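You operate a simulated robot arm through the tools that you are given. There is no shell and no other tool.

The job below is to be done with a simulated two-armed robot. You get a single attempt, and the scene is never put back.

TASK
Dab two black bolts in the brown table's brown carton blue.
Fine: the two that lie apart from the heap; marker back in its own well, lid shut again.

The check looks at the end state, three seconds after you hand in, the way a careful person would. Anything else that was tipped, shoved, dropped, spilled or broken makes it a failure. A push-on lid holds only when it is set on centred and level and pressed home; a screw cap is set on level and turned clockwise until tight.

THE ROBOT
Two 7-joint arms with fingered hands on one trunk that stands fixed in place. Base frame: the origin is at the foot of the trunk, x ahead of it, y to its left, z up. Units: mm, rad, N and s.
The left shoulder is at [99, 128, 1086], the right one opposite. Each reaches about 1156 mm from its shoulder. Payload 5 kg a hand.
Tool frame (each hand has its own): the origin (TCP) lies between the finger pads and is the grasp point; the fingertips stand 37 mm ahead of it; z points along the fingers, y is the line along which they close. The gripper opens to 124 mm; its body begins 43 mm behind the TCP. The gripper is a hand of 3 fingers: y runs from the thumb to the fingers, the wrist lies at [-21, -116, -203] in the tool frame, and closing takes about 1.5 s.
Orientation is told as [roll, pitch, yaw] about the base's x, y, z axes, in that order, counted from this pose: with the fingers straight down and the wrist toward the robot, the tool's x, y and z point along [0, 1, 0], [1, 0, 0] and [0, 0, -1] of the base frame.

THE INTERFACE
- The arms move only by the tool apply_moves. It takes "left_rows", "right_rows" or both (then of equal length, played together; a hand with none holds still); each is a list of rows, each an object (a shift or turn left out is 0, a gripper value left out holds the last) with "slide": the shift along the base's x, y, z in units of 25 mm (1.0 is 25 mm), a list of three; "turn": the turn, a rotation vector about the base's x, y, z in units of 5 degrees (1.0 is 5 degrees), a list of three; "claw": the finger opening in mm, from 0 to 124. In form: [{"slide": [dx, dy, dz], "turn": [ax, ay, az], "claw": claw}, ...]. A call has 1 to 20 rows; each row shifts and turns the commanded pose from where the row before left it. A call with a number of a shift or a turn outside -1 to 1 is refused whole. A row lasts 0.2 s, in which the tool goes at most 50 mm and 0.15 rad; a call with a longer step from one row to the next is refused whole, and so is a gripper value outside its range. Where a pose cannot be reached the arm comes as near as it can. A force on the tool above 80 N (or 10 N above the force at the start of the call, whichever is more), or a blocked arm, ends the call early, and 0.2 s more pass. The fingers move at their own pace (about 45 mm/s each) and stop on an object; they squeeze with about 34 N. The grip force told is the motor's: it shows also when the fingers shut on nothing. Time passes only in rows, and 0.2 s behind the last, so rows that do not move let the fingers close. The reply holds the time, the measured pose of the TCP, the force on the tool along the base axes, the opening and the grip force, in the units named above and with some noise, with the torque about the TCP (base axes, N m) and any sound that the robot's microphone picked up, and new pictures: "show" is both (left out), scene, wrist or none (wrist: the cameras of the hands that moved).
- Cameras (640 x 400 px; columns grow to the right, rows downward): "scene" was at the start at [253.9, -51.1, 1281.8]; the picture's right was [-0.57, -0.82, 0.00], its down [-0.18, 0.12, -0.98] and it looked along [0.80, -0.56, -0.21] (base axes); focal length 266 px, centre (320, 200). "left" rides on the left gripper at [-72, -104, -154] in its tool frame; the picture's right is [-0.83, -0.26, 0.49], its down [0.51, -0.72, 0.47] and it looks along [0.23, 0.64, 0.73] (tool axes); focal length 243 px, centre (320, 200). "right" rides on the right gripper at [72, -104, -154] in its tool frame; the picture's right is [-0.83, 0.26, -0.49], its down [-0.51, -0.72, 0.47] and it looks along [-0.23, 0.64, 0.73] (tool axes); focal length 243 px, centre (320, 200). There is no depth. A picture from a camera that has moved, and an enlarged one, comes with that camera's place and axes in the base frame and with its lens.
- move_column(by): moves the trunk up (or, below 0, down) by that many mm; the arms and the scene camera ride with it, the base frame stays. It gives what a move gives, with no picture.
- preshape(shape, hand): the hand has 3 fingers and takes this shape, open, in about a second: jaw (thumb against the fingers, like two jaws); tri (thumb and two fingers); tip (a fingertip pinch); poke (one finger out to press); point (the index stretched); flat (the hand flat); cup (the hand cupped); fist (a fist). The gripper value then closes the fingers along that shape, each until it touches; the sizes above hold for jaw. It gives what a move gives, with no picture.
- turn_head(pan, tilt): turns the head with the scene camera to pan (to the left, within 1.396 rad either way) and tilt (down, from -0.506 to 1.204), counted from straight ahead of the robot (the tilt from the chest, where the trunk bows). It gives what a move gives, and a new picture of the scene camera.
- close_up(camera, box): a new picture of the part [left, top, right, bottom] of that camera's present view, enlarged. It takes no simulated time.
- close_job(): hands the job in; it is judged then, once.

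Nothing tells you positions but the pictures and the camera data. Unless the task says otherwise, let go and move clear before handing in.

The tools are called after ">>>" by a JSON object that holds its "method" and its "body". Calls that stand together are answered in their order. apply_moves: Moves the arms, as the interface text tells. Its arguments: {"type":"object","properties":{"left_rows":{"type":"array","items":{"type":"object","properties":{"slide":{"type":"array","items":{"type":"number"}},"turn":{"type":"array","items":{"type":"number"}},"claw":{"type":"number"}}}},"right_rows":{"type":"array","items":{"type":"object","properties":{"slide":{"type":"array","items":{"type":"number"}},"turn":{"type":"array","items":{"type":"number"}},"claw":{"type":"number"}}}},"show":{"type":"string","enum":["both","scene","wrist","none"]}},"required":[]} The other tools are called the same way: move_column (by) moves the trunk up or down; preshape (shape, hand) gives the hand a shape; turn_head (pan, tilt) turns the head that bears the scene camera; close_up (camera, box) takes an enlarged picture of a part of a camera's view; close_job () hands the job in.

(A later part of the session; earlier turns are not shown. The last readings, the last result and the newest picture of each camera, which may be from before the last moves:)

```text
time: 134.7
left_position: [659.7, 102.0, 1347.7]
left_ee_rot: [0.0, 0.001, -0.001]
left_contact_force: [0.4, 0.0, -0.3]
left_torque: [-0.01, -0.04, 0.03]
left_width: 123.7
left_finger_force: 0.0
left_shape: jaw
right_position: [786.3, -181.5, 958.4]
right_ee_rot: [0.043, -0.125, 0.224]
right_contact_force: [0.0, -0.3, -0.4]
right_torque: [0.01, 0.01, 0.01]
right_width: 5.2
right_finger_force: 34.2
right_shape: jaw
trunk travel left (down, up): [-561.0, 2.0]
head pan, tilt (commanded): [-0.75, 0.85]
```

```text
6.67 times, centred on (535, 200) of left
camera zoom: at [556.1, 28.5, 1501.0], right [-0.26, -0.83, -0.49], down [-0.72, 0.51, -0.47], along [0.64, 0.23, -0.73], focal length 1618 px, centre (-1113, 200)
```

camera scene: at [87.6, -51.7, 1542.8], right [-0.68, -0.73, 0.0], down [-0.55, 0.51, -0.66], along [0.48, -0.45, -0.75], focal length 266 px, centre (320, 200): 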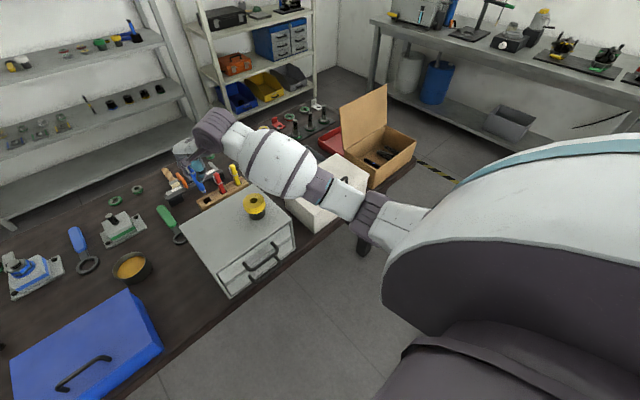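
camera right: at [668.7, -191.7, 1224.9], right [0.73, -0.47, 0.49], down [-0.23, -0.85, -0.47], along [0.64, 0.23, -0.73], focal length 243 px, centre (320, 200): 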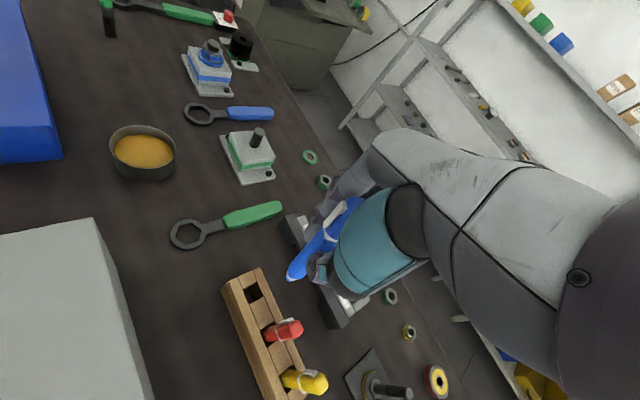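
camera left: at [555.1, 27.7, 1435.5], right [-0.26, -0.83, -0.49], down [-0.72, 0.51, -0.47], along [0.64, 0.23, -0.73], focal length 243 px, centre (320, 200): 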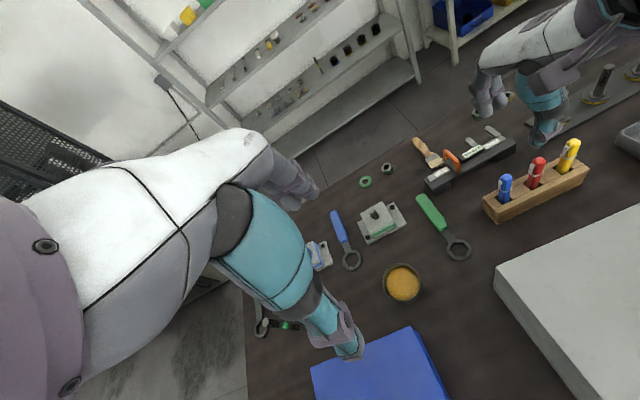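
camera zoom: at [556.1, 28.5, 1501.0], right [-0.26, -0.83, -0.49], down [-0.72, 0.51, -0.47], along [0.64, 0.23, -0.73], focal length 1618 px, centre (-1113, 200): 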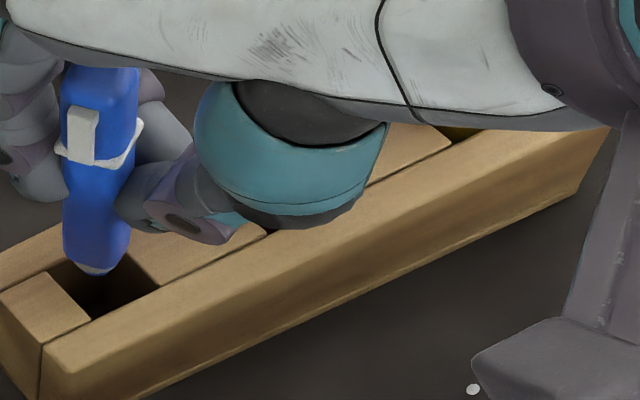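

With this clear view the two cameras agree best on a shift of about −3 mm in x. I'll apply that and lower gently.

>>> {"method": "apply_moves", "body": {"right_rows": [{"slide": [-0.12, 0.02, -0.1]}, {"slide": [0, 0, -0.2]}, {"slide": [0, 0, -0.2]}, {}], "show": "none"}}

>>> {"method": "close_up", "body": {"camera": "scene", "box": [190, 180, 225, 215]}}

>>> {"method": "close_up", "body": {"camera": "left", "box": [505, 170, 565, 230]}}

```text
time: 135.7
left_position: [660.1, 102.8, 1349.1]
left_ee_rot: [-0.002, 0.0, 0.001]
left_contact_force: [-1.0, -0.2, 0.9]
left_torque: [0.02, 0.01, -0.01]
left_width: 123.8
left_finger_force: 0.0
left_shape: jaw
right_position: [784.5, -180.4, 945.6]
right_ee_rot: [0.044, -0.126, 0.224]
right_contact_force: [0.6, -0.2, 0.0]
right_torque: [-0.04, -0.02, 0.03]
right_width: 5.2
right_finger_force: 34.1
right_shape: jaw
trunk travel left (down, up): [-561.0, 2.0]
head pan, tilt (commanded): [-0.75, 0.85]
```

```text
11.43 times, centred on (208, 198) of scene
camera zoom: at [87.3, -51.4, 1542.9], right [-0.68, -0.73, 0.0], down [-0.55, 0.51, -0.66], along [0.48, -0.45, -0.75], focal length 3036 px, centre (1606, 229)
```

zoom: 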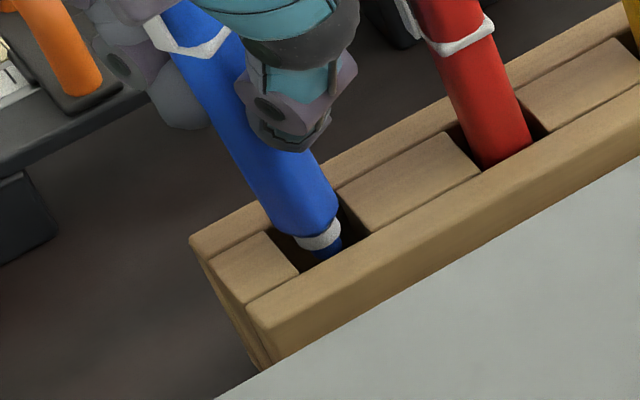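

```text
6.67 times, centred on (535, 200) of left
camera zoom: at [556.1, 28.5, 1501.0], right [-0.26, -0.83, -0.49], down [-0.72, 0.51, -0.47], along [0.64, 0.23, -0.73], focal length 1618 px, centre (-1113, 200)
```

zoom: 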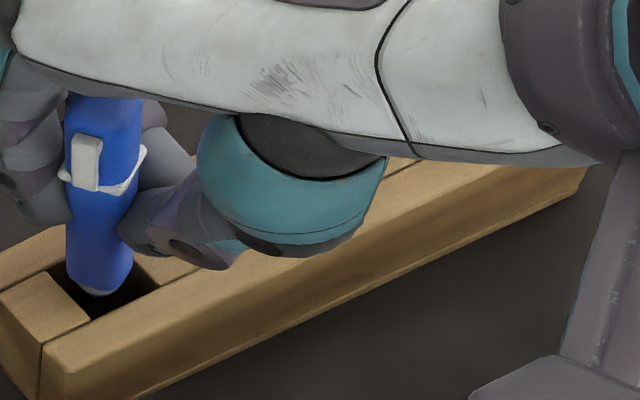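

The marker's body looks slightly square, so the 40° yaw was why it wouldn't enter. I'll check how much forearm clearance remains over the yellow item, so I can bring the yaw back toward its original angle.

>>> {"method": "close_up", "body": {"camera": "scene", "box": [180, 100, 400, 260]}}

>>> {"method": "close_up", "body": {"camera": "left", "box": [440, 120, 640, 320]}}

>>> {"method": "close_up", "body": {"camera": "right", "box": [0, 150, 340, 400]}}

```text
2.50 times, centred on (290, 180) of scene
camera zoom: at [87.3, -51.4, 1542.9], right [-0.68, -0.73, 0.0], down [-0.55, 0.51, -0.66], along [0.48, -0.45, -0.75], focal length 664 px, centre (395, 250)
```

zoom: 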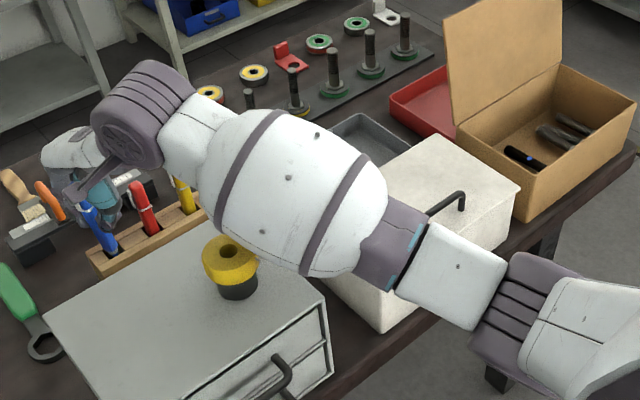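

```text
2.00 times, centred on (540, 220) of left
camera zoom: at [556.1, 28.5, 1501.0], right [-0.26, -0.83, -0.49], down [-0.72, 0.51, -0.47], along [0.64, 0.23, -0.73], focal length 485 px, centre (-120, 160)
```

zoom: 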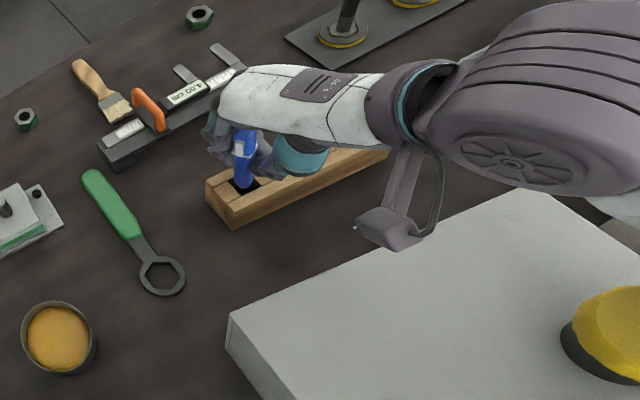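

```text
1.60 times, centred on (170, 275) of right
camera zoom: at [648.8, -143.5, 1089.6], right [0.39, -0.78, 0.48], down [-0.53, -0.62, -0.58], along [0.76, -0.03, -0.65], focal length 388 px, centre (560, 80)
```

zoom: 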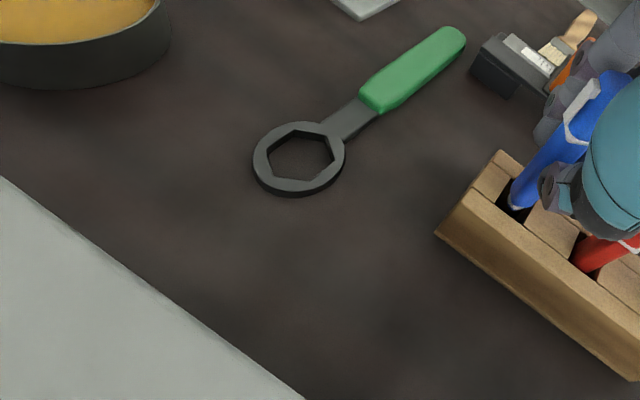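

There's enough clearance to proceed. I'll reduce the yaw by 5° more, nudge 2 mm toward −x, and continue lowering gently.

>>> {"method": "apply_moves", "body": {"right_rows": [{"slide": [-0.08, 0.03, 0.08], "turn": [0, 0, -0.5]}, {"turn": [0, 0, -0.5]}, {"slide": [0, 0, -0.16]}, {"slide": [0, 0, -0.12]}, {}], "show": "none"}}

>>> {"method": "close_up", "body": {"camera": "scene", "box": [190, 180, 225, 215]}}

>>> {"method": "close_up", "body": {"camera": "left", "box": [505, 170, 565, 230]}}

```text
time: 136.9
left_position: [656.6, 101.4, 1354.3]
left_ee_rot: [-0.001, -0.008, -0.001]
left_contact_force: [0.2, 0.1, 0.0]
left_torque: [-0.02, 0.01, -0.01]
left_width: 123.5
left_finger_force: 0.0
left_shape: jaw
right_position: [781.5, -181.4, 950.4]
right_ee_rot: [0.042, -0.138, 0.134]
right_contact_force: [-0.8, 0.1, -0.4]
right_torque: [-0.04, 0.03, -0.04]
right_width: 5.2
right_finger_force: 34.1
right_shape: jaw
trunk travel left (down, up): [-561.0, 2.0]
head pan, tilt (commanded): [-0.75, 0.85]
```

```text
11.43 times, centred on (208, 198) of scene
camera zoom: at [82.5, -52.0, 1543.9], right [-0.68, -0.73, 0.0], down [-0.55, 0.51, -0.66], along [0.48, -0.45, -0.75], focal length 3036 px, centre (1606, 229)
```

zoom: 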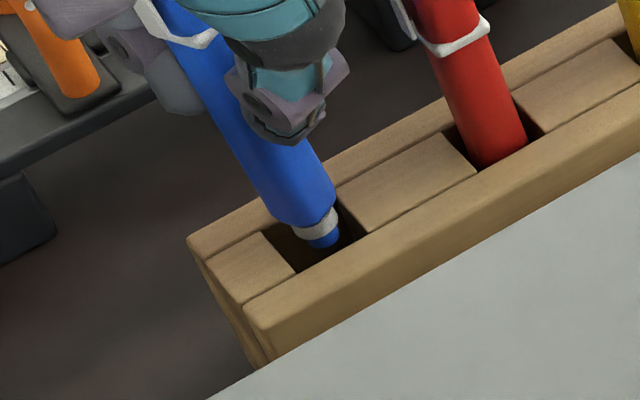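

```text
6.67 times, centred on (535, 200) of left
camera zoom: at [551.3, 27.9, 1505.2], right [-0.26, -0.83, -0.49], down [-0.72, 0.51, -0.48], along [0.65, 0.23, -0.73], focal length 1618 px, centre (-1113, 200)
```

zoom: 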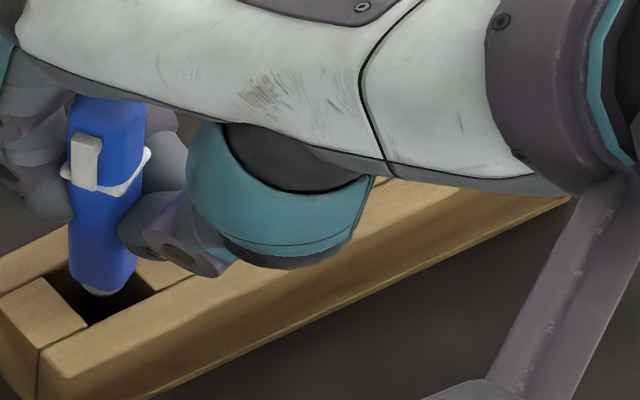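

The robot body shifted with no force at the hand, so the forearm is touching something again. I'll raise immediately and check.

>>> {"method": "apply_moves", "body": {"right_rows": [{"slide": [0, 0, 0.6]}, {"slide": [0, 0, 0.8]}, {"slide": [0, 0, 0.8]}, {}], "show": "none"}}

>>> {"method": "close_up", "body": {"camera": "scene", "box": [180, 100, 400, 260]}}

>>> {"method": "turn_head", "body": {"pan": -0.55, "tilt": 1.0}}

```text
time: 137.9
left_position: [659.9, 102.1, 1347.8]
left_ee_rot: [0.001, 0.003, -0.001]
left_contact_force: [0.3, -0.6, -0.7]
left_torque: [0.0, 0.02, 0.01]
left_width: 123.8
left_finger_force: 0.1
left_shape: jaw
right_position: [783.5, -180.2, 994.9]
right_ee_rot: [0.042, -0.123, 0.136]
right_contact_force: [0.0, -0.1, -0.7]
right_torque: [-0.01, 0.05, -0.04]
right_width: 5.0
right_finger_force: 33.5
right_shape: jaw
trunk travel left (down, up): [-561.0, 2.0]
head pan, tilt (commanded): [-0.75, 0.85]
```

```text
2.50 times, centred on (290, 180) of scene
camera zoom: at [88.6, -51.5, 1542.6], right [-0.68, -0.73, 0.0], down [-0.55, 0.51, -0.66], along [0.48, -0.45, -0.75], focal length 664 px, centre (395, 250)
```

zoom: 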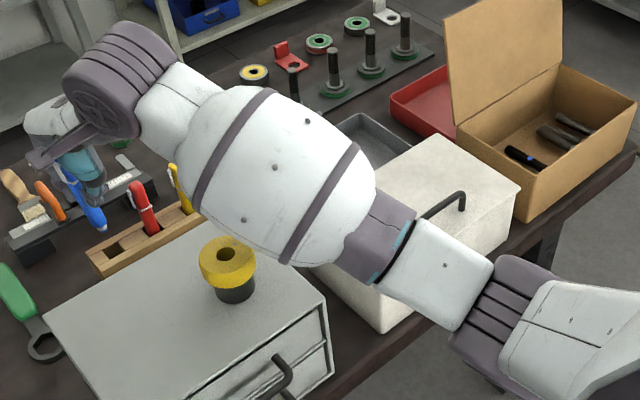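

```text
time: 138.7
left_position: [660.1, 101.6, 1348.4]
left_ee_rot: [-0.001, 0.001, 0.0]
left_contact_force: [0.6, 0.6, 0.4]
left_torque: [-0.01, -0.01, 0.01]
left_width: 124.1
left_finger_force: 0.1
left_shape: jaw
right_position: [782.0, -180.8, 995.3]
right_ee_rot: [0.043, -0.125, 0.137]
right_contact_force: [0.2, -0.7, -0.5]
right_torque: [0.0, 0.01, -0.01]
right_width: 5.2
right_finger_force: 34.2
right_shape: jaw
trunk travel left (down, up): [-561.0, 2.0]
head pan, tilt (commanded): [-0.55, 1.0]
camera scene: at [90.1, -34.6, 1531.7], right [-0.52, -0.85, 0.0], down [-0.72, 0.44, -0.54], along [0.46, -0.28, -0.84], focal length 266 px, centre (320, 200)
```

scene: 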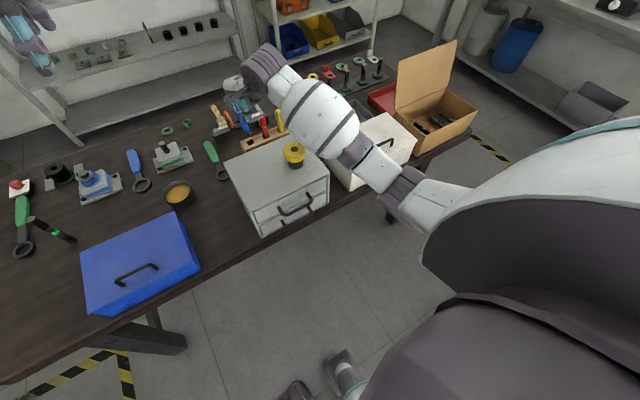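

The forearm just reaches the yellow item at this yaw; at 12.8° it was clear. I'll go back to that yaw, align, lower as far as it stays clear, then loosen the fingers slightly so the marker slides down guided by fingers and well.

>>> {"method": "turn_head", "body": {"pan": -0.75, "tilt": 0.85}}

>>> {"method": "apply_moves", "body": {"right_rows": [{"turn": [0, 0, 0.5]}, {"turn": [0, 0, 0.5]}, {"slide": [0, 0, -0.6]}, {"slide": [0, 0, -0.6]}, {"slide": [0, 0, -0.4]}, {}], "show": "none"}}

>>> {"method": "close_up", "body": {"camera": "scene", "box": [190, 180, 225, 215]}}

>>> {"method": "close_up", "body": {"camera": "left", "box": [505, 170, 565, 230]}}

>>> {"method": "close_up", "body": {"camera": "right", "box": [260, 225, 330, 295]}}

```text
time: 139.4
left_position: [660.9, 100.5, 1345.6]
left_ee_rot: [-0.001, 0.001, 0.001]
left_contact_force: [0.2, -0.7, 0.7]
left_torque: [0.02, 0.02, 0.01]
left_width: 123.9
left_finger_force: 0.1
left_shape: jaw
right_position: [782.7, -180.0, 996.1]
right_ee_rot: [0.043, -0.125, 0.136]
right_contact_force: [0.7, 0.2, -1.4]
right_torque: [0.01, 0.01, -0.01]
right_width: 5.4
right_finger_force: 34.4
right_shape: jaw
trunk travel left (down, up): [-561.0, 2.0]
head pan, tilt (commanded): [-0.75, 0.85]
camera scene: at [87.3, -51.4, 1542.8], right [-0.68, -0.73, 0.0], down [-0.55, 0.51, -0.66], along [0.48, -0.45, -0.75], focal length 266 px, centre (320, 200)
```

scene: 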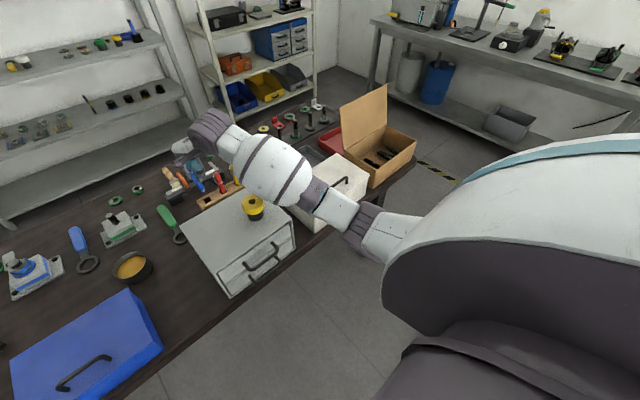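

```text
time: 140.8
left_position: [660.5, 103.2, 1347.9]
left_ee_rot: [-0.001, 0.002, 0.0]
left_contact_force: [-0.2, -0.1, -0.4]
left_torque: [-0.01, 0.01, 0.04]
left_width: 123.8
left_finger_force: 0.0
left_shape: jaw
right_position: [782.1, -179.6, 957.1]
right_ee_rot: [0.044, -0.126, 0.222]
right_contact_force: [0.1, 0.3, 0.2]
right_torque: [-0.03, -0.02, 0.01]
right_width: 5.1
right_finger_force: 34.0
right_shape: jaw
trunk travel left (down, up): [-561.0, 2.0]
head pan, tilt (commanded): [-0.75, 0.85]
```

```text
11.43 times, centred on (208, 198) of scene
camera zoom: at [87.4, -51.4, 1542.9], right [-0.68, -0.73, 0.0], down [-0.55, 0.51, -0.66], along [0.48, -0.45, -0.75], focal length 3036 px, centre (1606, 229)
```

zoom: 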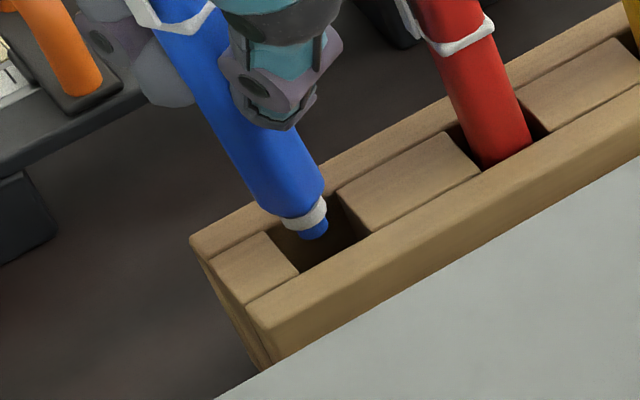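

```text
6.67 times, centred on (535, 200) of left
camera zoom: at [556.1, 28.5, 1501.0], right [-0.26, -0.83, -0.49], down [-0.72, 0.51, -0.47], along [0.64, 0.23, -0.73], focal length 1618 px, centre (-1113, 200)
```

zoom: 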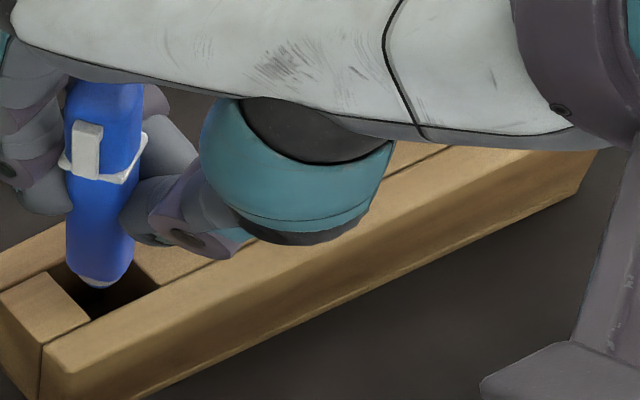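

```text
5.71 times, centred on (295, 260) of right
camera zoom: at [647.6, -142.1, 1100.7], right [0.39, -0.78, 0.48], down [-0.53, -0.62, -0.58], along [0.75, -0.03, -0.66], focal length 1386 px, centre (463, -143)
```

zoom: 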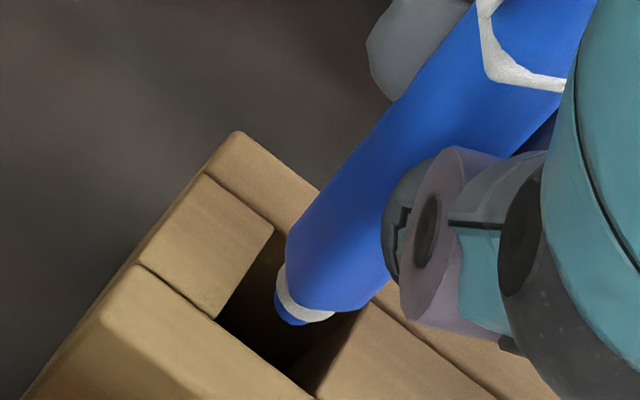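

All three cameras now give a consistent correction of about (+2.7, −1.0) mm. I'll apply it and lower in small steps, watching force and body shift.

>>> {"method": "apply_moves", "body": {"right_rows": [{"slide": [0.11, -0.04, 0]}, {"slide": [0, 0, -0.24]}, {"slide": [0, 0, -0.24]}, {"slide": [0, 0, -0.12]}, {}], "show": "none"}}

>>> {"method": "close_up", "body": {"camera": "right", "box": [260, 225, 330, 295]}}

>>> {"method": "close_up", "body": {"camera": "scene", "box": [190, 180, 225, 215]}}

```text
time: 142.0
left_position: [658.7, 101.9, 1351.1]
left_ee_rot: [-0.001, -0.004, -0.001]
left_contact_force: [0.1, -0.1, -0.7]
left_torque: [-0.01, 0.0, -0.02]
left_width: 123.7
left_finger_force: 0.0
left_shape: jaw
right_position: [784.8, -182.2, 946.9]
right_ee_rot: [0.043, -0.132, 0.224]
right_contact_force: [-0.9, 0.5, -0.8]
right_torque: [0.02, 0.0, -0.01]
right_width: 4.8
right_finger_force: 34.1
right_shape: jaw
trunk travel left (down, up): [-561.0, 2.0]
head pan, tilt (commanded): [-0.75, 0.85]
```

```text
5.71 times, centred on (295, 260) of right
camera zoom: at [649.6, -144.4, 1089.5], right [0.38, -0.79, 0.49], down [-0.53, -0.62, -0.58], along [0.76, -0.03, -0.65], focal length 1386 px, centre (463, -143)
```

zoom: 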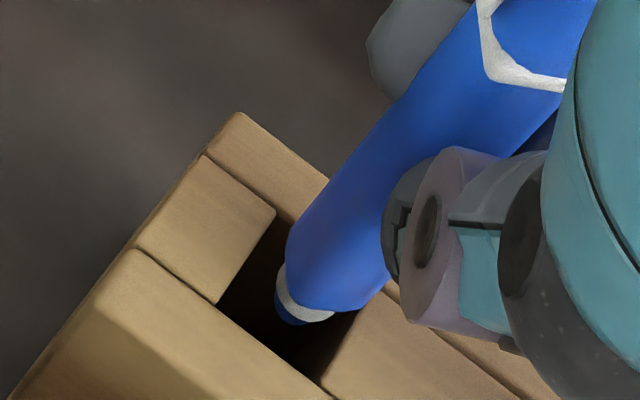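

```text
11.43 times, centred on (208, 198) of scene
camera zoom: at [84.8, -51.2, 1543.5], right [-0.68, -0.73, 0.0], down [-0.55, 0.51, -0.66], along [0.48, -0.45, -0.75], focal length 3036 px, centre (1606, 229)
```

zoom: 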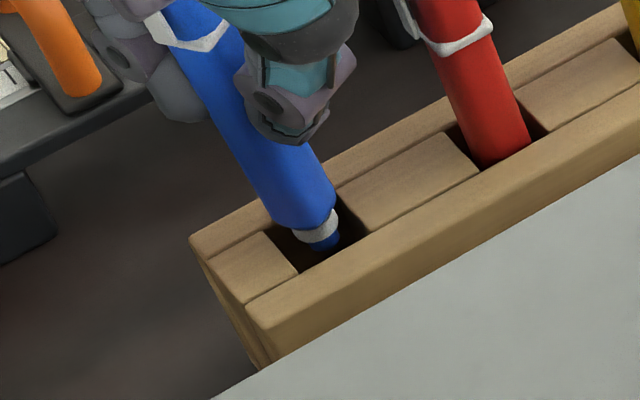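

The arm touches something again at this height. I'll raise the right hand clear, then take a close look at the yellow item, since I need to restore it with the left hand anyway.

>>> {"method": "apply_moves", "body": {"right_rows": [{"slide": [0, 0, 0.7]}, {"slide": [0, 0, 1]}, {"slide": [0, 0, 1]}, {"slide": [0, 0, 1]}, {"slide": [0, 0, 1]}, {"slide": [0, 0, 1]}, {}], "show": "scene"}}

>>> {"method": "close_up", "body": {"camera": "scene", "box": [220, 170, 290, 230]}}

>>> {"method": "close_up", "body": {"camera": "left", "box": [500, 240, 640, 400]}}

```text
time: 143.6
left_position: [659.9, 101.6, 1348.9]
left_ee_rot: [-0.001, 0.002, 0.001]
left_contact_force: [0.3, -1.2, -1.0]
left_torque: [-0.02, -0.03, 0.01]
left_width: 123.7
left_finger_force: 0.0
left_shape: jaw
right_position: [785.2, -180.3, 1083.4]
right_ee_rot: [0.044, -0.125, 0.223]
right_contact_force: [0.9, 0.7, -0.2]
right_torque: [0.04, 0.02, 0.02]
right_width: 5.2
right_finger_force: 34.1
right_shape: jaw
trunk travel left (down, up): [-561.0, 2.0]
head pan, tilt (commanded): [-0.75, 0.85]
camera scene: at [87.9, -51.5, 1542.7], right [-0.68, -0.73, 0.0], down [-0.55, 0.51, -0.66], along [0.48, -0.45, -0.75], focal length 266 px, centre (320, 200)
```

scene: 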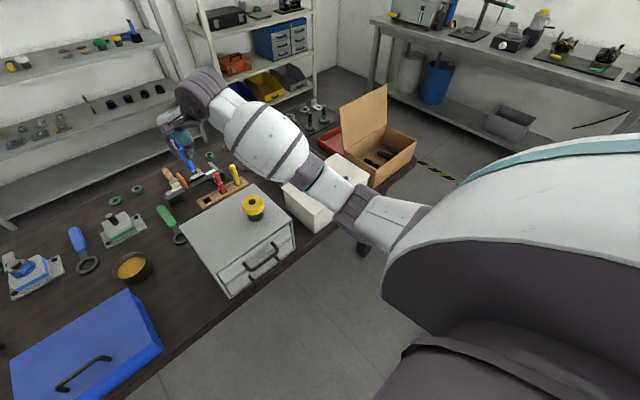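

```text
6.67 times, centred on (255, 200) of scene
camera zoom: at [87.9, -51.5, 1542.7], right [-0.68, -0.73, 0.0], down [-0.55, 0.51, -0.66], along [0.48, -0.45, -0.75], focal length 1771 px, centre (753, 200)
```

zoom: 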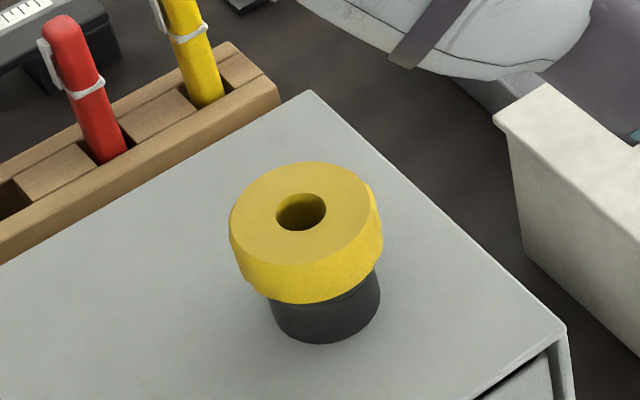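

```text
2.50 times, centred on (570, 320) of left
camera zoom: at [556.7, 28.4, 1500.4], right [-0.26, -0.83, -0.49], down [-0.72, 0.51, -0.47], along [0.64, 0.23, -0.73], focal length 606 px, centre (-305, -100)
```

zoom: 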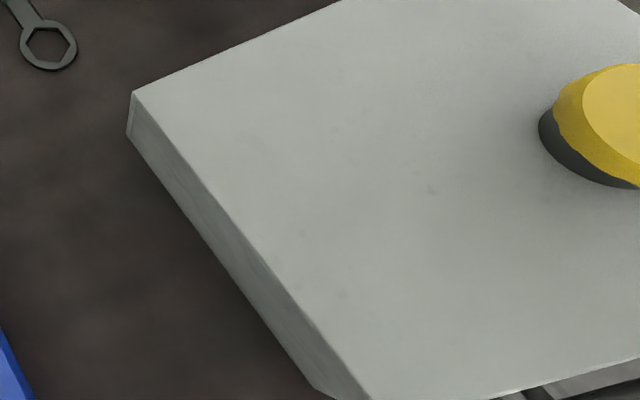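

The item's original spot was about (533, −245), and it's now about 15 mm off toward +y. The forearm keeps meeting it, so I'll use the left hand to slide it aside, insert the marker, then slide it back exactly. First the right arm goes out of the way.

>>> {"method": "apply_moves", "body": {"right_rows": [{"slide": [-0.3, -0.6, 0.9]}, {"slide": [-0.3, -0.6, 0.9]}, {"slide": [-0.44, -0.89, 0.8]}, {"slide": [-0.44, -0.89, 0.8]}, {"slide": [-0.44, -0.89, 0.8]}, {"slide": [-0.44, -0.89, 0.8]}, {"slide": [-0.44, -0.89, 0.8]}, {"slide": [-0.44, -0.89, 0.8]}, {"slide": [-0.44, -0.89, 0.8]}, {"slide": [-0.44, -0.89, 0.8]}, {"slide": [-0.5, -0.95, 0.2]}, {"slide": [-0.5, -0.95, 0.2]}, {"slide": [-0.5, -0.95, 0.2]}, {"slide": [-0.5, -0.95, 0.2]}, {"slide": [-0.5, -0.95, 0.2]}, {"slide": [-0.5, -0.95, 0.2]}, {"slide": [-0.5, -0.95, 0.2]}, {"slide": [-0.5, -0.95, 0.2]}, {}], "show": "scene"}}

>>> {"method": "close_up", "body": {"camera": "scene", "box": [170, 140, 320, 260]}}

```text
time: 147.6
left_position: [659.6, 102.1, 1347.8]
left_ee_rot: [-0.001, 0.0, 0.001]
left_contact_force: [0.7, -0.3, 0.0]
left_torque: [0.01, -0.01, 0.0]
left_width: 123.9
left_finger_force: 0.1
left_shape: jaw
right_position: [581.5, -580.1, 1327.4]
right_ee_rot: [0.044, -0.126, 0.224]
right_contact_force: [-0.2, -0.2, -1.0]
right_torque: [0.01, 0.05, 0.0]
right_width: 5.0
right_finger_force: 34.2
right_shape: jaw
trunk travel left (down, up): [-561.0, 2.0]
head pan, tilt (commanded): [-0.75, 0.85]
camera scene: at [87.9, -51.1, 1542.8], right [-0.68, -0.73, 0.0], down [-0.55, 0.51, -0.66], along [0.48, -0.45, -0.75], focal length 266 px, centre (320, 200)
```

scene: 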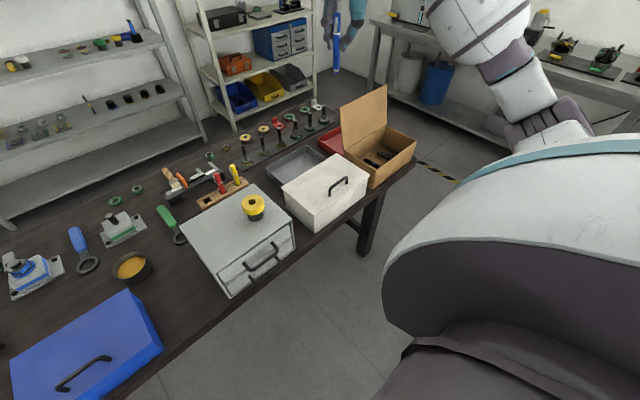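

```text
3.33 times, centred on (245, 200) of scene
camera zoom: at [87.9, -51.1, 1542.8], right [-0.68, -0.73, 0.0], down [-0.55, 0.51, -0.66], along [0.48, -0.45, -0.75], focal length 886 px, centre (570, 200)
```

zoom: 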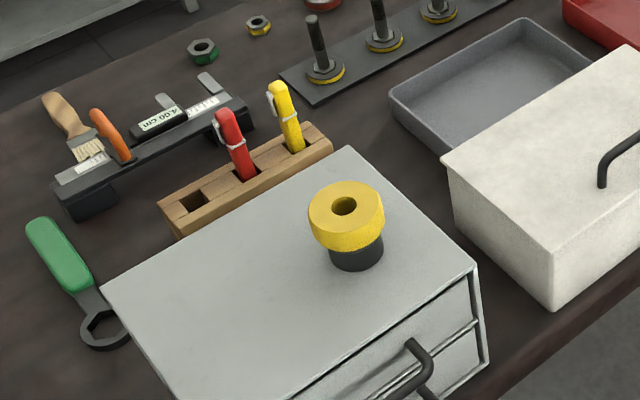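

The view is clear and nothing else has moved. I'll bring the left hand over the yellow item with a 90 mm opening.

>>> {"method": "apply_moves", "body": {"left_rows": [{"slide": [-0.354, -0.949, -0.6], "claw": 90}, {"slide": [-0.354, -0.949, -0.6]}, {"slide": [-0.354, -0.949, -0.6]}, {"slide": [-0.354, -0.949, -0.6]}, {"slide": [-0.354, -0.949, -0.6]}, {"slide": [-0.354, -0.949, -0.6]}, {"slide": [-0.354, -0.949, -0.6]}, {"slide": [-0.354, -0.949, -0.6]}, {"slide": [-0.354, -0.949, -0.6]}, {"slide": [-0.354, -0.949, -0.6]}, {"slide": [-0.354, -0.949, -0.6]}, {"slide": [-0.354, -0.949, -0.6]}, {"slide": [-0.354, -0.949, -0.6]}, {"slide": [-0.354, -0.949, -0.6]}, {}]}}

>>> {"method": "close_up", "body": {"camera": "scene", "box": [190, 120, 330, 240]}}

```text
time: 150.8
left_position: [537.0, -227.5, 1138.6]
left_ee_rot: [0.0, 0.0, 0.0]
left_contact_force: [0.2, 0.5, 0.2]
left_torque: [0.01, 0.02, -0.02]
left_width: 90.3
left_finger_force: 0.1
left_shape: jaw
right_position: [582.5, -580.6, 1327.7]
right_ee_rot: [0.041, -0.126, 0.224]
right_contact_force: [0.3, 0.1, 0.1]
right_torque: [0.0, 0.02, 0.02]
right_width: 5.2
right_finger_force: 34.1
right_shape: jaw
trunk travel left (down, up): [-561.0, 2.0]
head pan, tilt (commanded): [-0.75, 0.85]
camera scene: at [87.4, -50.7, 1542.9], right [-0.68, -0.73, 0.0], down [-0.55, 0.51, -0.66], along [0.48, -0.45, -0.75], focal length 266 px, centre (320, 200)
camera left: at [432.4, -301.4, 1291.1], right [-0.26, -0.83, -0.49], down [-0.72, 0.51, -0.47], along [0.64, 0.23, -0.73], focal length 243 px, centre (320, 200)
```

scene: 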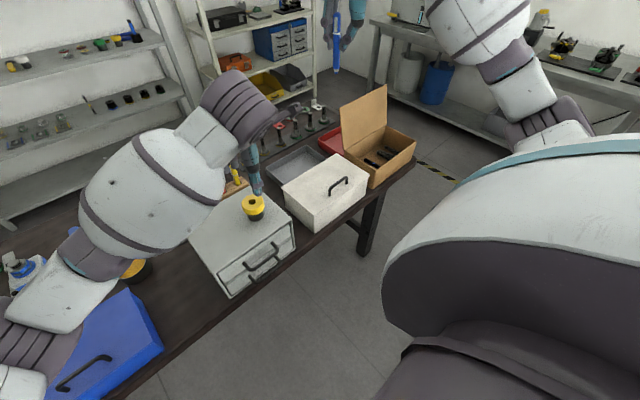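
left: 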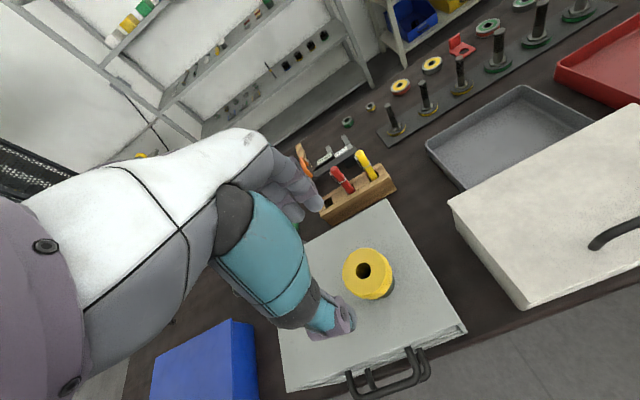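

```text
3.33 times, centred on (260, 180) of scene
camera zoom: at [87.4, -50.7, 1542.9], right [-0.68, -0.73, 0.0], down [-0.55, 0.51, -0.66], along [0.48, -0.45, -0.75], focal length 886 px, centre (520, 267)
```

zoom: 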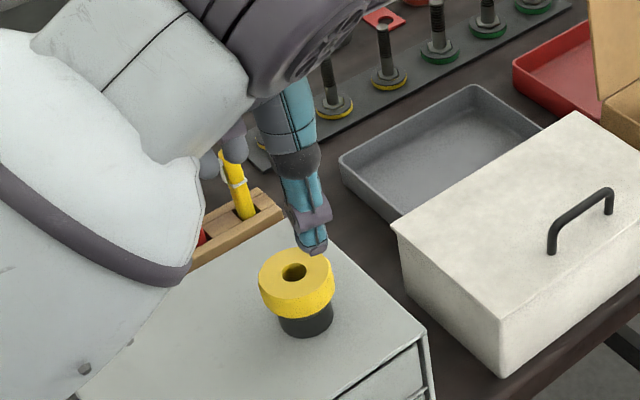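

The left hand is above the item. I'll descend until the fingertips are just at the ring's top and check the alignment.

>>> {"method": "apply_moves", "body": {"left_rows": [{"slide": [0.02, -0.16, -0.9]}, {"slide": [0, 0, -0.9]}, {"slide": [0, 0, -0.9]}, {"slide": [0, 0, -0.7]}, {}], "show": "wrist"}}

>>> {"method": "close_up", "body": {"camera": "left", "box": [250, 170, 430, 350]}}

>>> {"method": "close_up", "body": {"camera": "scene", "box": [210, 150, 300, 230]}}

```text
time: 152.0
left_position: [538.1, -232.7, 1054.2]
left_ee_rot: [0.001, -0.001, 0.0]
left_contact_force: [0.8, -0.1, -0.2]
left_torque: [-0.04, -0.01, 0.01]
left_width: 90.2
left_finger_force: 0.0
left_shape: jaw
right_position: [581.6, -579.5, 1327.7]
right_ee_rot: [0.042, -0.125, 0.224]
right_contact_force: [-0.5, 0.1, 0.6]
right_torque: [0.03, -0.01, 0.04]
right_width: 5.1
right_finger_force: 34.3
right_shape: jaw
trunk travel left (down, up): [-561.0, 2.0]
head pan, tilt (commanded): [-0.75, 0.85]
camera left: at [432.8, -307.3, 1206.8], right [-0.26, -0.83, -0.49], down [-0.72, 0.51, -0.47], along [0.64, 0.23, -0.73], focal length 243 px, centre (320, 200)
```

left: 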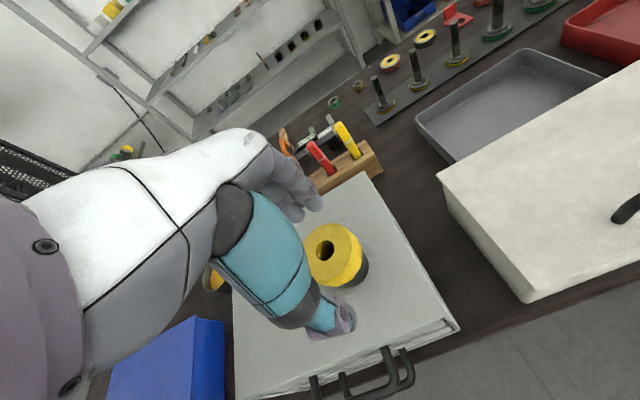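

```text
2.22 times, centred on (340, 260) of left
camera zoom: at [432.8, -307.3, 1206.8], right [-0.26, -0.83, -0.49], down [-0.72, 0.51, -0.47], along [0.64, 0.23, -0.73], focal length 539 px, centre (276, 67)
```

zoom: 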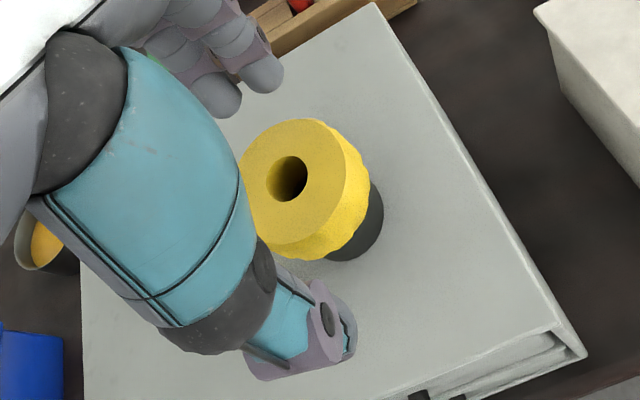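

```text
5.00 times, centred on (255, 190) of scene
camera zoom: at [87.4, -51.1, 1542.9], right [-0.68, -0.73, 0.0], down [-0.55, 0.51, -0.66], along [0.48, -0.45, -0.75], focal length 1328 px, centre (645, 250)
```

zoom: 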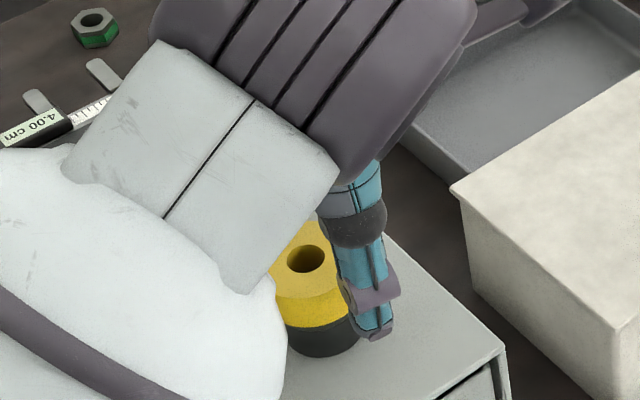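

Aligned within a few mm. I'll descend to grip height and close gently.

>>> {"method": "apply_moves", "body": {"left_rows": [{"slide": [-0.02, -0.12, -0.6]}, {"slide": [0, 0, -0.6]}, {"slide": [0, 0, -0.6]}, {"claw": 75}, {"claw": 65}, {}], "show": "none"}}

>>> {"method": "close_up", "body": {"camera": "left", "box": [250, 170, 430, 350]}}

>>> {"method": "close_up", "body": {"camera": "scene", "box": [210, 150, 300, 230]}}

```text
time: 153.4
left_position: [535.8, -238.1, 1008.5]
left_ee_rot: [0.0, 0.001, 0.001]
left_contact_force: [-0.6, 0.6, -0.3]
left_torque: [0.0, -0.02, -0.01]
left_width: 65.7
left_finger_force: 0.0
left_shape: jaw
right_position: [581.6, -580.4, 1327.6]
right_ee_rot: [0.044, -0.126, 0.224]
right_contact_force: [-0.2, -0.5, -0.7]
right_torque: [0.01, -0.02, 0.02]
right_width: 5.1
right_finger_force: 34.2
right_shape: jaw
trunk travel left (down, up): [-561.0, 2.0]
head pan, tilt (commanded): [-0.75, 0.85]
```

```text
2.22 times, centred on (340, 260) of left
camera zoom: at [432.5, -310.6, 1161.5], right [-0.26, -0.83, -0.49], down [-0.72, 0.51, -0.47], along [0.64, 0.23, -0.73], focal length 539 px, centre (276, 67)
```

zoom: 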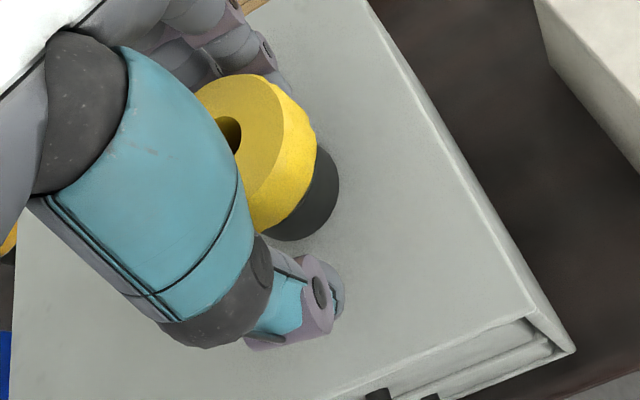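

```text
5.00 times, centred on (255, 190) of scene
camera zoom: at [87.3, -51.5, 1542.9], right [-0.68, -0.73, 0.0], down [-0.55, 0.51, -0.66], along [0.48, -0.45, -0.75], focal length 1328 px, centre (645, 250)
```

zoom: 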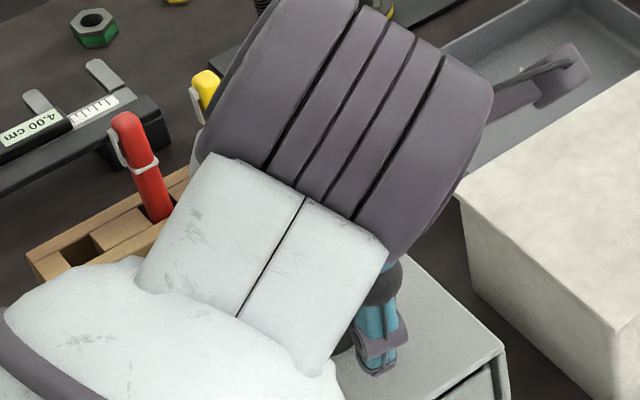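

The ring sits about 4 mm to −y of the hand's centre. I'll centre on it and close until contact.

>>> {"method": "apply_moves", "body": {"left_rows": [{"slide": [0, -0.14, 0]}, {"claw": 55}, {"claw": 50}, {"claw": 45}, {"claw": 40}, {"claw": 35}, {}], "show": "none"}}

>>> {"method": "close_up", "body": {"camera": "left", "box": [250, 170, 430, 350]}}

```text
time: 155.0
left_position: [537.6, -241.0, 1008.6]
left_ee_rot: [0.0, 0.001, 0.001]
left_contact_force: [-0.3, -0.3, 0.2]
left_torque: [-0.05, 0.01, -0.02]
left_width: 39.2
left_finger_force: 33.8
left_shape: jaw
right_position: [581.6, -580.6, 1327.3]
right_ee_rot: [0.044, -0.127, 0.223]
right_contact_force: [-0.4, -1.0, -0.7]
right_torque: [-0.01, 0.01, -0.01]
right_width: 5.3
right_finger_force: 33.6
right_shape: jaw
trunk travel left (down, up): [-561.0, 2.0]
head pan, tilt (commanded): [-0.75, 0.85]
```

```text
2.22 times, centred on (340, 260) of left
camera zoom: at [432.5, -314.4, 1161.0], right [-0.26, -0.83, -0.49], down [-0.72, 0.51, -0.47], along [0.64, 0.23, -0.73], focal length 539 px, centre (276, 67)
```

zoom: 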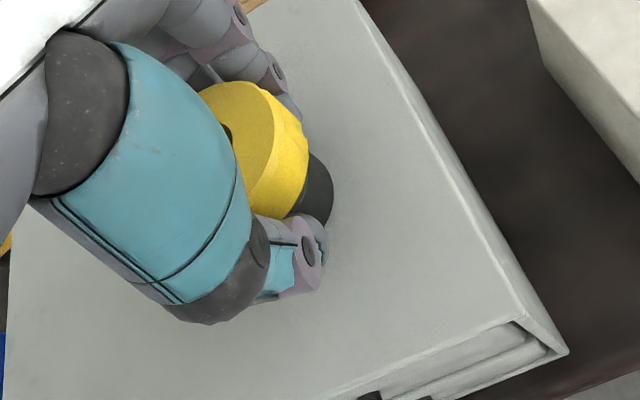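

It's gripped. I'll lift it just 4 mm to see whether it comes up as one piece.

>>> {"method": "apply_moves", "body": {"left_rows": [{"slide": [0, 0, 0.08]}, {"slide": [0, 0, 0.08]}, {}], "show": "none"}}

>>> {"method": "close_up", "body": {"camera": "left", "box": [300, 190, 400, 290]}}

```text
time: 155.8
left_position: [537.4, -240.8, 1012.1]
left_ee_rot: [-0.001, -0.001, 0.001]
left_contact_force: [-0.6, -0.4, -4.0]
left_torque: [-0.01, 0.02, -0.04]
left_width: 39.6
left_finger_force: 34.0
left_shape: jaw
right_position: [581.6, -580.6, 1326.4]
right_ee_rot: [0.044, -0.127, 0.223]
right_contact_force: [-0.2, 0.4, 0.0]
right_torque: [0.02, -0.04, -0.01]
right_width: 4.8
right_finger_force: 34.3
right_shape: jaw
trunk travel left (down, up): [-561.0, 2.0]
head pan, tilt (commanded): [-0.75, 0.85]
```

```text
4.00 times, centred on (350, 240) of left
camera zoom: at [433.3, -313.9, 1164.5], right [-0.26, -0.83, -0.49], down [-0.72, 0.51, -0.47], along [0.64, 0.23, -0.73], focal length 970 px, centre (200, 40)
```

zoom: 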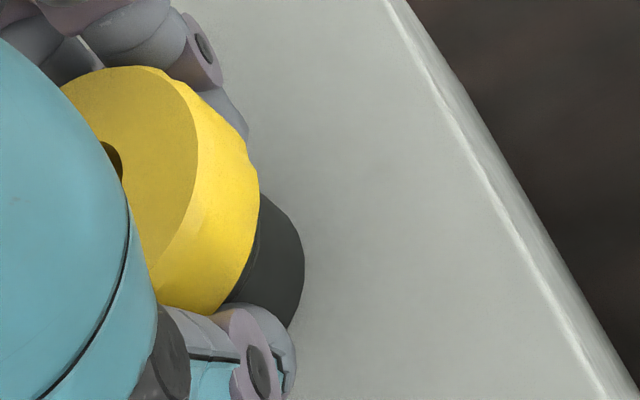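

It lifts as one piece (about 4 N). I'll simply hold it in the left hand at its earlier parking spot while the right hand inserts the marker.

>>> {"method": "apply_moves", "body": {"left_rows": [{"slide": [0, 0, 0.8]}, {"slide": [0, 0, 1]}, {"slide": [0, 0, 1]}, {"slide": [0, 0.3, 1]}, {"slide": [0.35, 0.95, 0.6]}, {"slide": [0.35, 0.95, 0.6]}, {"slide": [0.35, 0.95, 0.6]}, {"slide": [0.35, 0.95, 0.6]}, {"slide": [0.35, 0.95, 0.6]}, {"slide": [0.35, 0.95, 0.6]}, {"slide": [0.35, 0.95, 0.6]}, {"slide": [0.35, 0.95, 0.6]}, {"slide": [0.35, 0.95, 0.6]}, {"slide": [0.35, 0.95, 0.6]}, {"slide": [0.35, 0.95, 0.6]}, {"slide": [0.35, 0.95, 0.6]}, {"slide": [0.35, 0.95, 0.6]}, {"slide": [0.35, 0.95, 0.6]}, {}]}}

```text
time: 159.8
left_position: [695.2, 101.5, 1273.0]
left_ee_rot: [-0.001, -0.005, 0.0]
left_contact_force: [0.3, 0.8, -3.2]
left_torque: [-0.02, 0.02, 0.0]
left_width: 39.4
left_finger_force: 34.5
left_shape: jaw
left hand out of reach, approached as far as the arm can: row 10, 11, 12, 13, 14, 15, 16, 17
right_position: [581.8, -582.0, 1328.1]
right_ee_rot: [0.045, -0.126, 0.223]
right_contact_force: [-0.1, -0.5, -0.7]
right_torque: [0.06, 0.0, -0.01]
right_width: 5.2
right_finger_force: 34.0
right_shape: jaw
trunk travel left (down, up): [-561.0, 2.0]
head pan, tilt (commanded): [-0.75, 0.85]
camera scene: at [87.7, -51.8, 1542.8], right [-0.68, -0.73, 0.0], down [-0.55, 0.51, -0.66], along [0.48, -0.45, -0.75], focal length 266 px, centre (320, 200)
camera left: at [591.0, 27.9, 1425.2], right [-0.26, -0.83, -0.49], down [-0.72, 0.51, -0.47], along [0.64, 0.23, -0.73], focal length 243 px, centre (320, 200)
```

scene: 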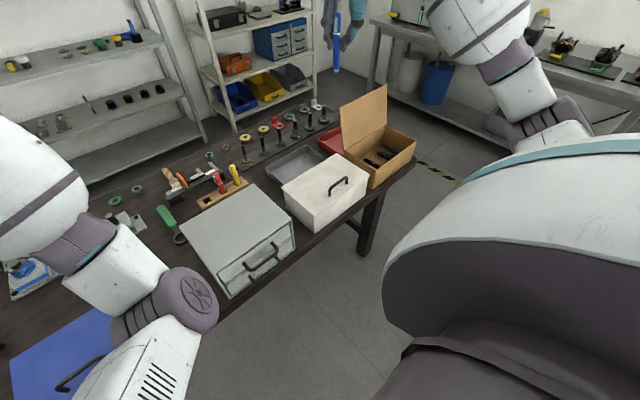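
left: 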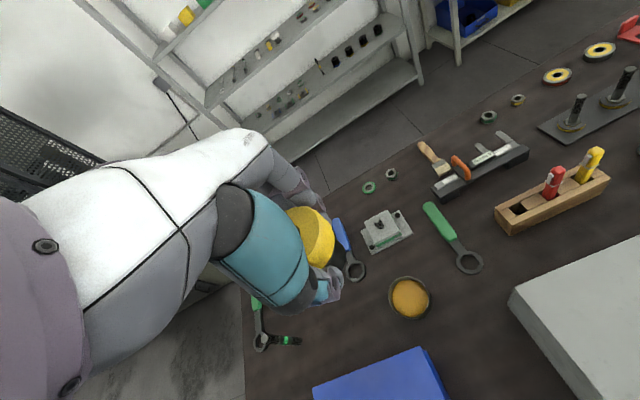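

The item is held safely and the block is in clear view. Next I'll bring the right hand back over the marker block.

>>> {"method": "apply_moves", "body": {"right_rows": [{"slide": [0.5, 0.95, -0.2]}, {"slide": [0.5, 0.95, -0.2]}, {"slide": [0.5, 0.95, -0.2]}, {"slide": [0.5, 0.95, -0.2]}, {"slide": [0.5, 0.95, -0.2]}, {"slide": [0.5, 0.95, -0.2]}, {"slide": [0.5, 0.95, -0.2]}, {"slide": [0.5, 0.95, -0.2]}, {"slide": [0.44, 0.89, -0.8]}, {"slide": [0.44, 0.89, -0.8]}, {"slide": [0.44, 0.89, -0.8]}, {"slide": [0.44, 0.89, -0.8]}, {"slide": [0.44, 0.89, -0.8]}, {"slide": [0.44, 0.89, -0.8]}, {"slide": [0.44, 0.89, -0.8]}, {"slide": [0.44, 0.89, -0.8]}, {"slide": [0.3, 0.6, -0.9]}, {"slide": [0.3, 0.6, -0.9]}, {}], "show": "scene"}}

```text
time: 163.8
left_position: [695.2, 102.5, 1272.4]
left_ee_rot: [0.0, -0.003, 0.001]
left_contact_force: [0.8, -0.6, -2.8]
left_torque: [-0.01, 0.0, 0.01]
left_width: 39.2
left_finger_force: 34.3
left_shape: jaw
right_position: [785.5, -180.0, 1082.7]
right_ee_rot: [0.043, -0.125, 0.222]
right_contact_force: [-0.5, 0.0, -0.9]
right_torque: [-0.03, -0.01, -0.01]
right_width: 5.1
right_finger_force: 33.6
right_shape: jaw
trunk travel left (down, up): [-561.0, 2.0]
head pan, tilt (commanded): [-0.75, 0.85]
camera scene: at [87.3, -51.6, 1542.9], right [-0.68, -0.73, 0.0], down [-0.55, 0.51, -0.66], along [0.48, -0.45, -0.75], focal length 266 px, centre (320, 200)
```

scene: 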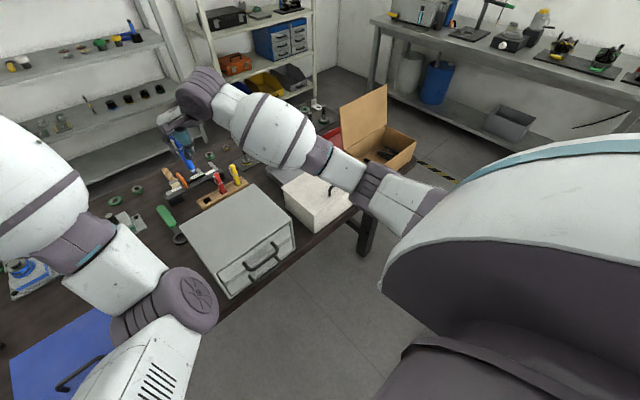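

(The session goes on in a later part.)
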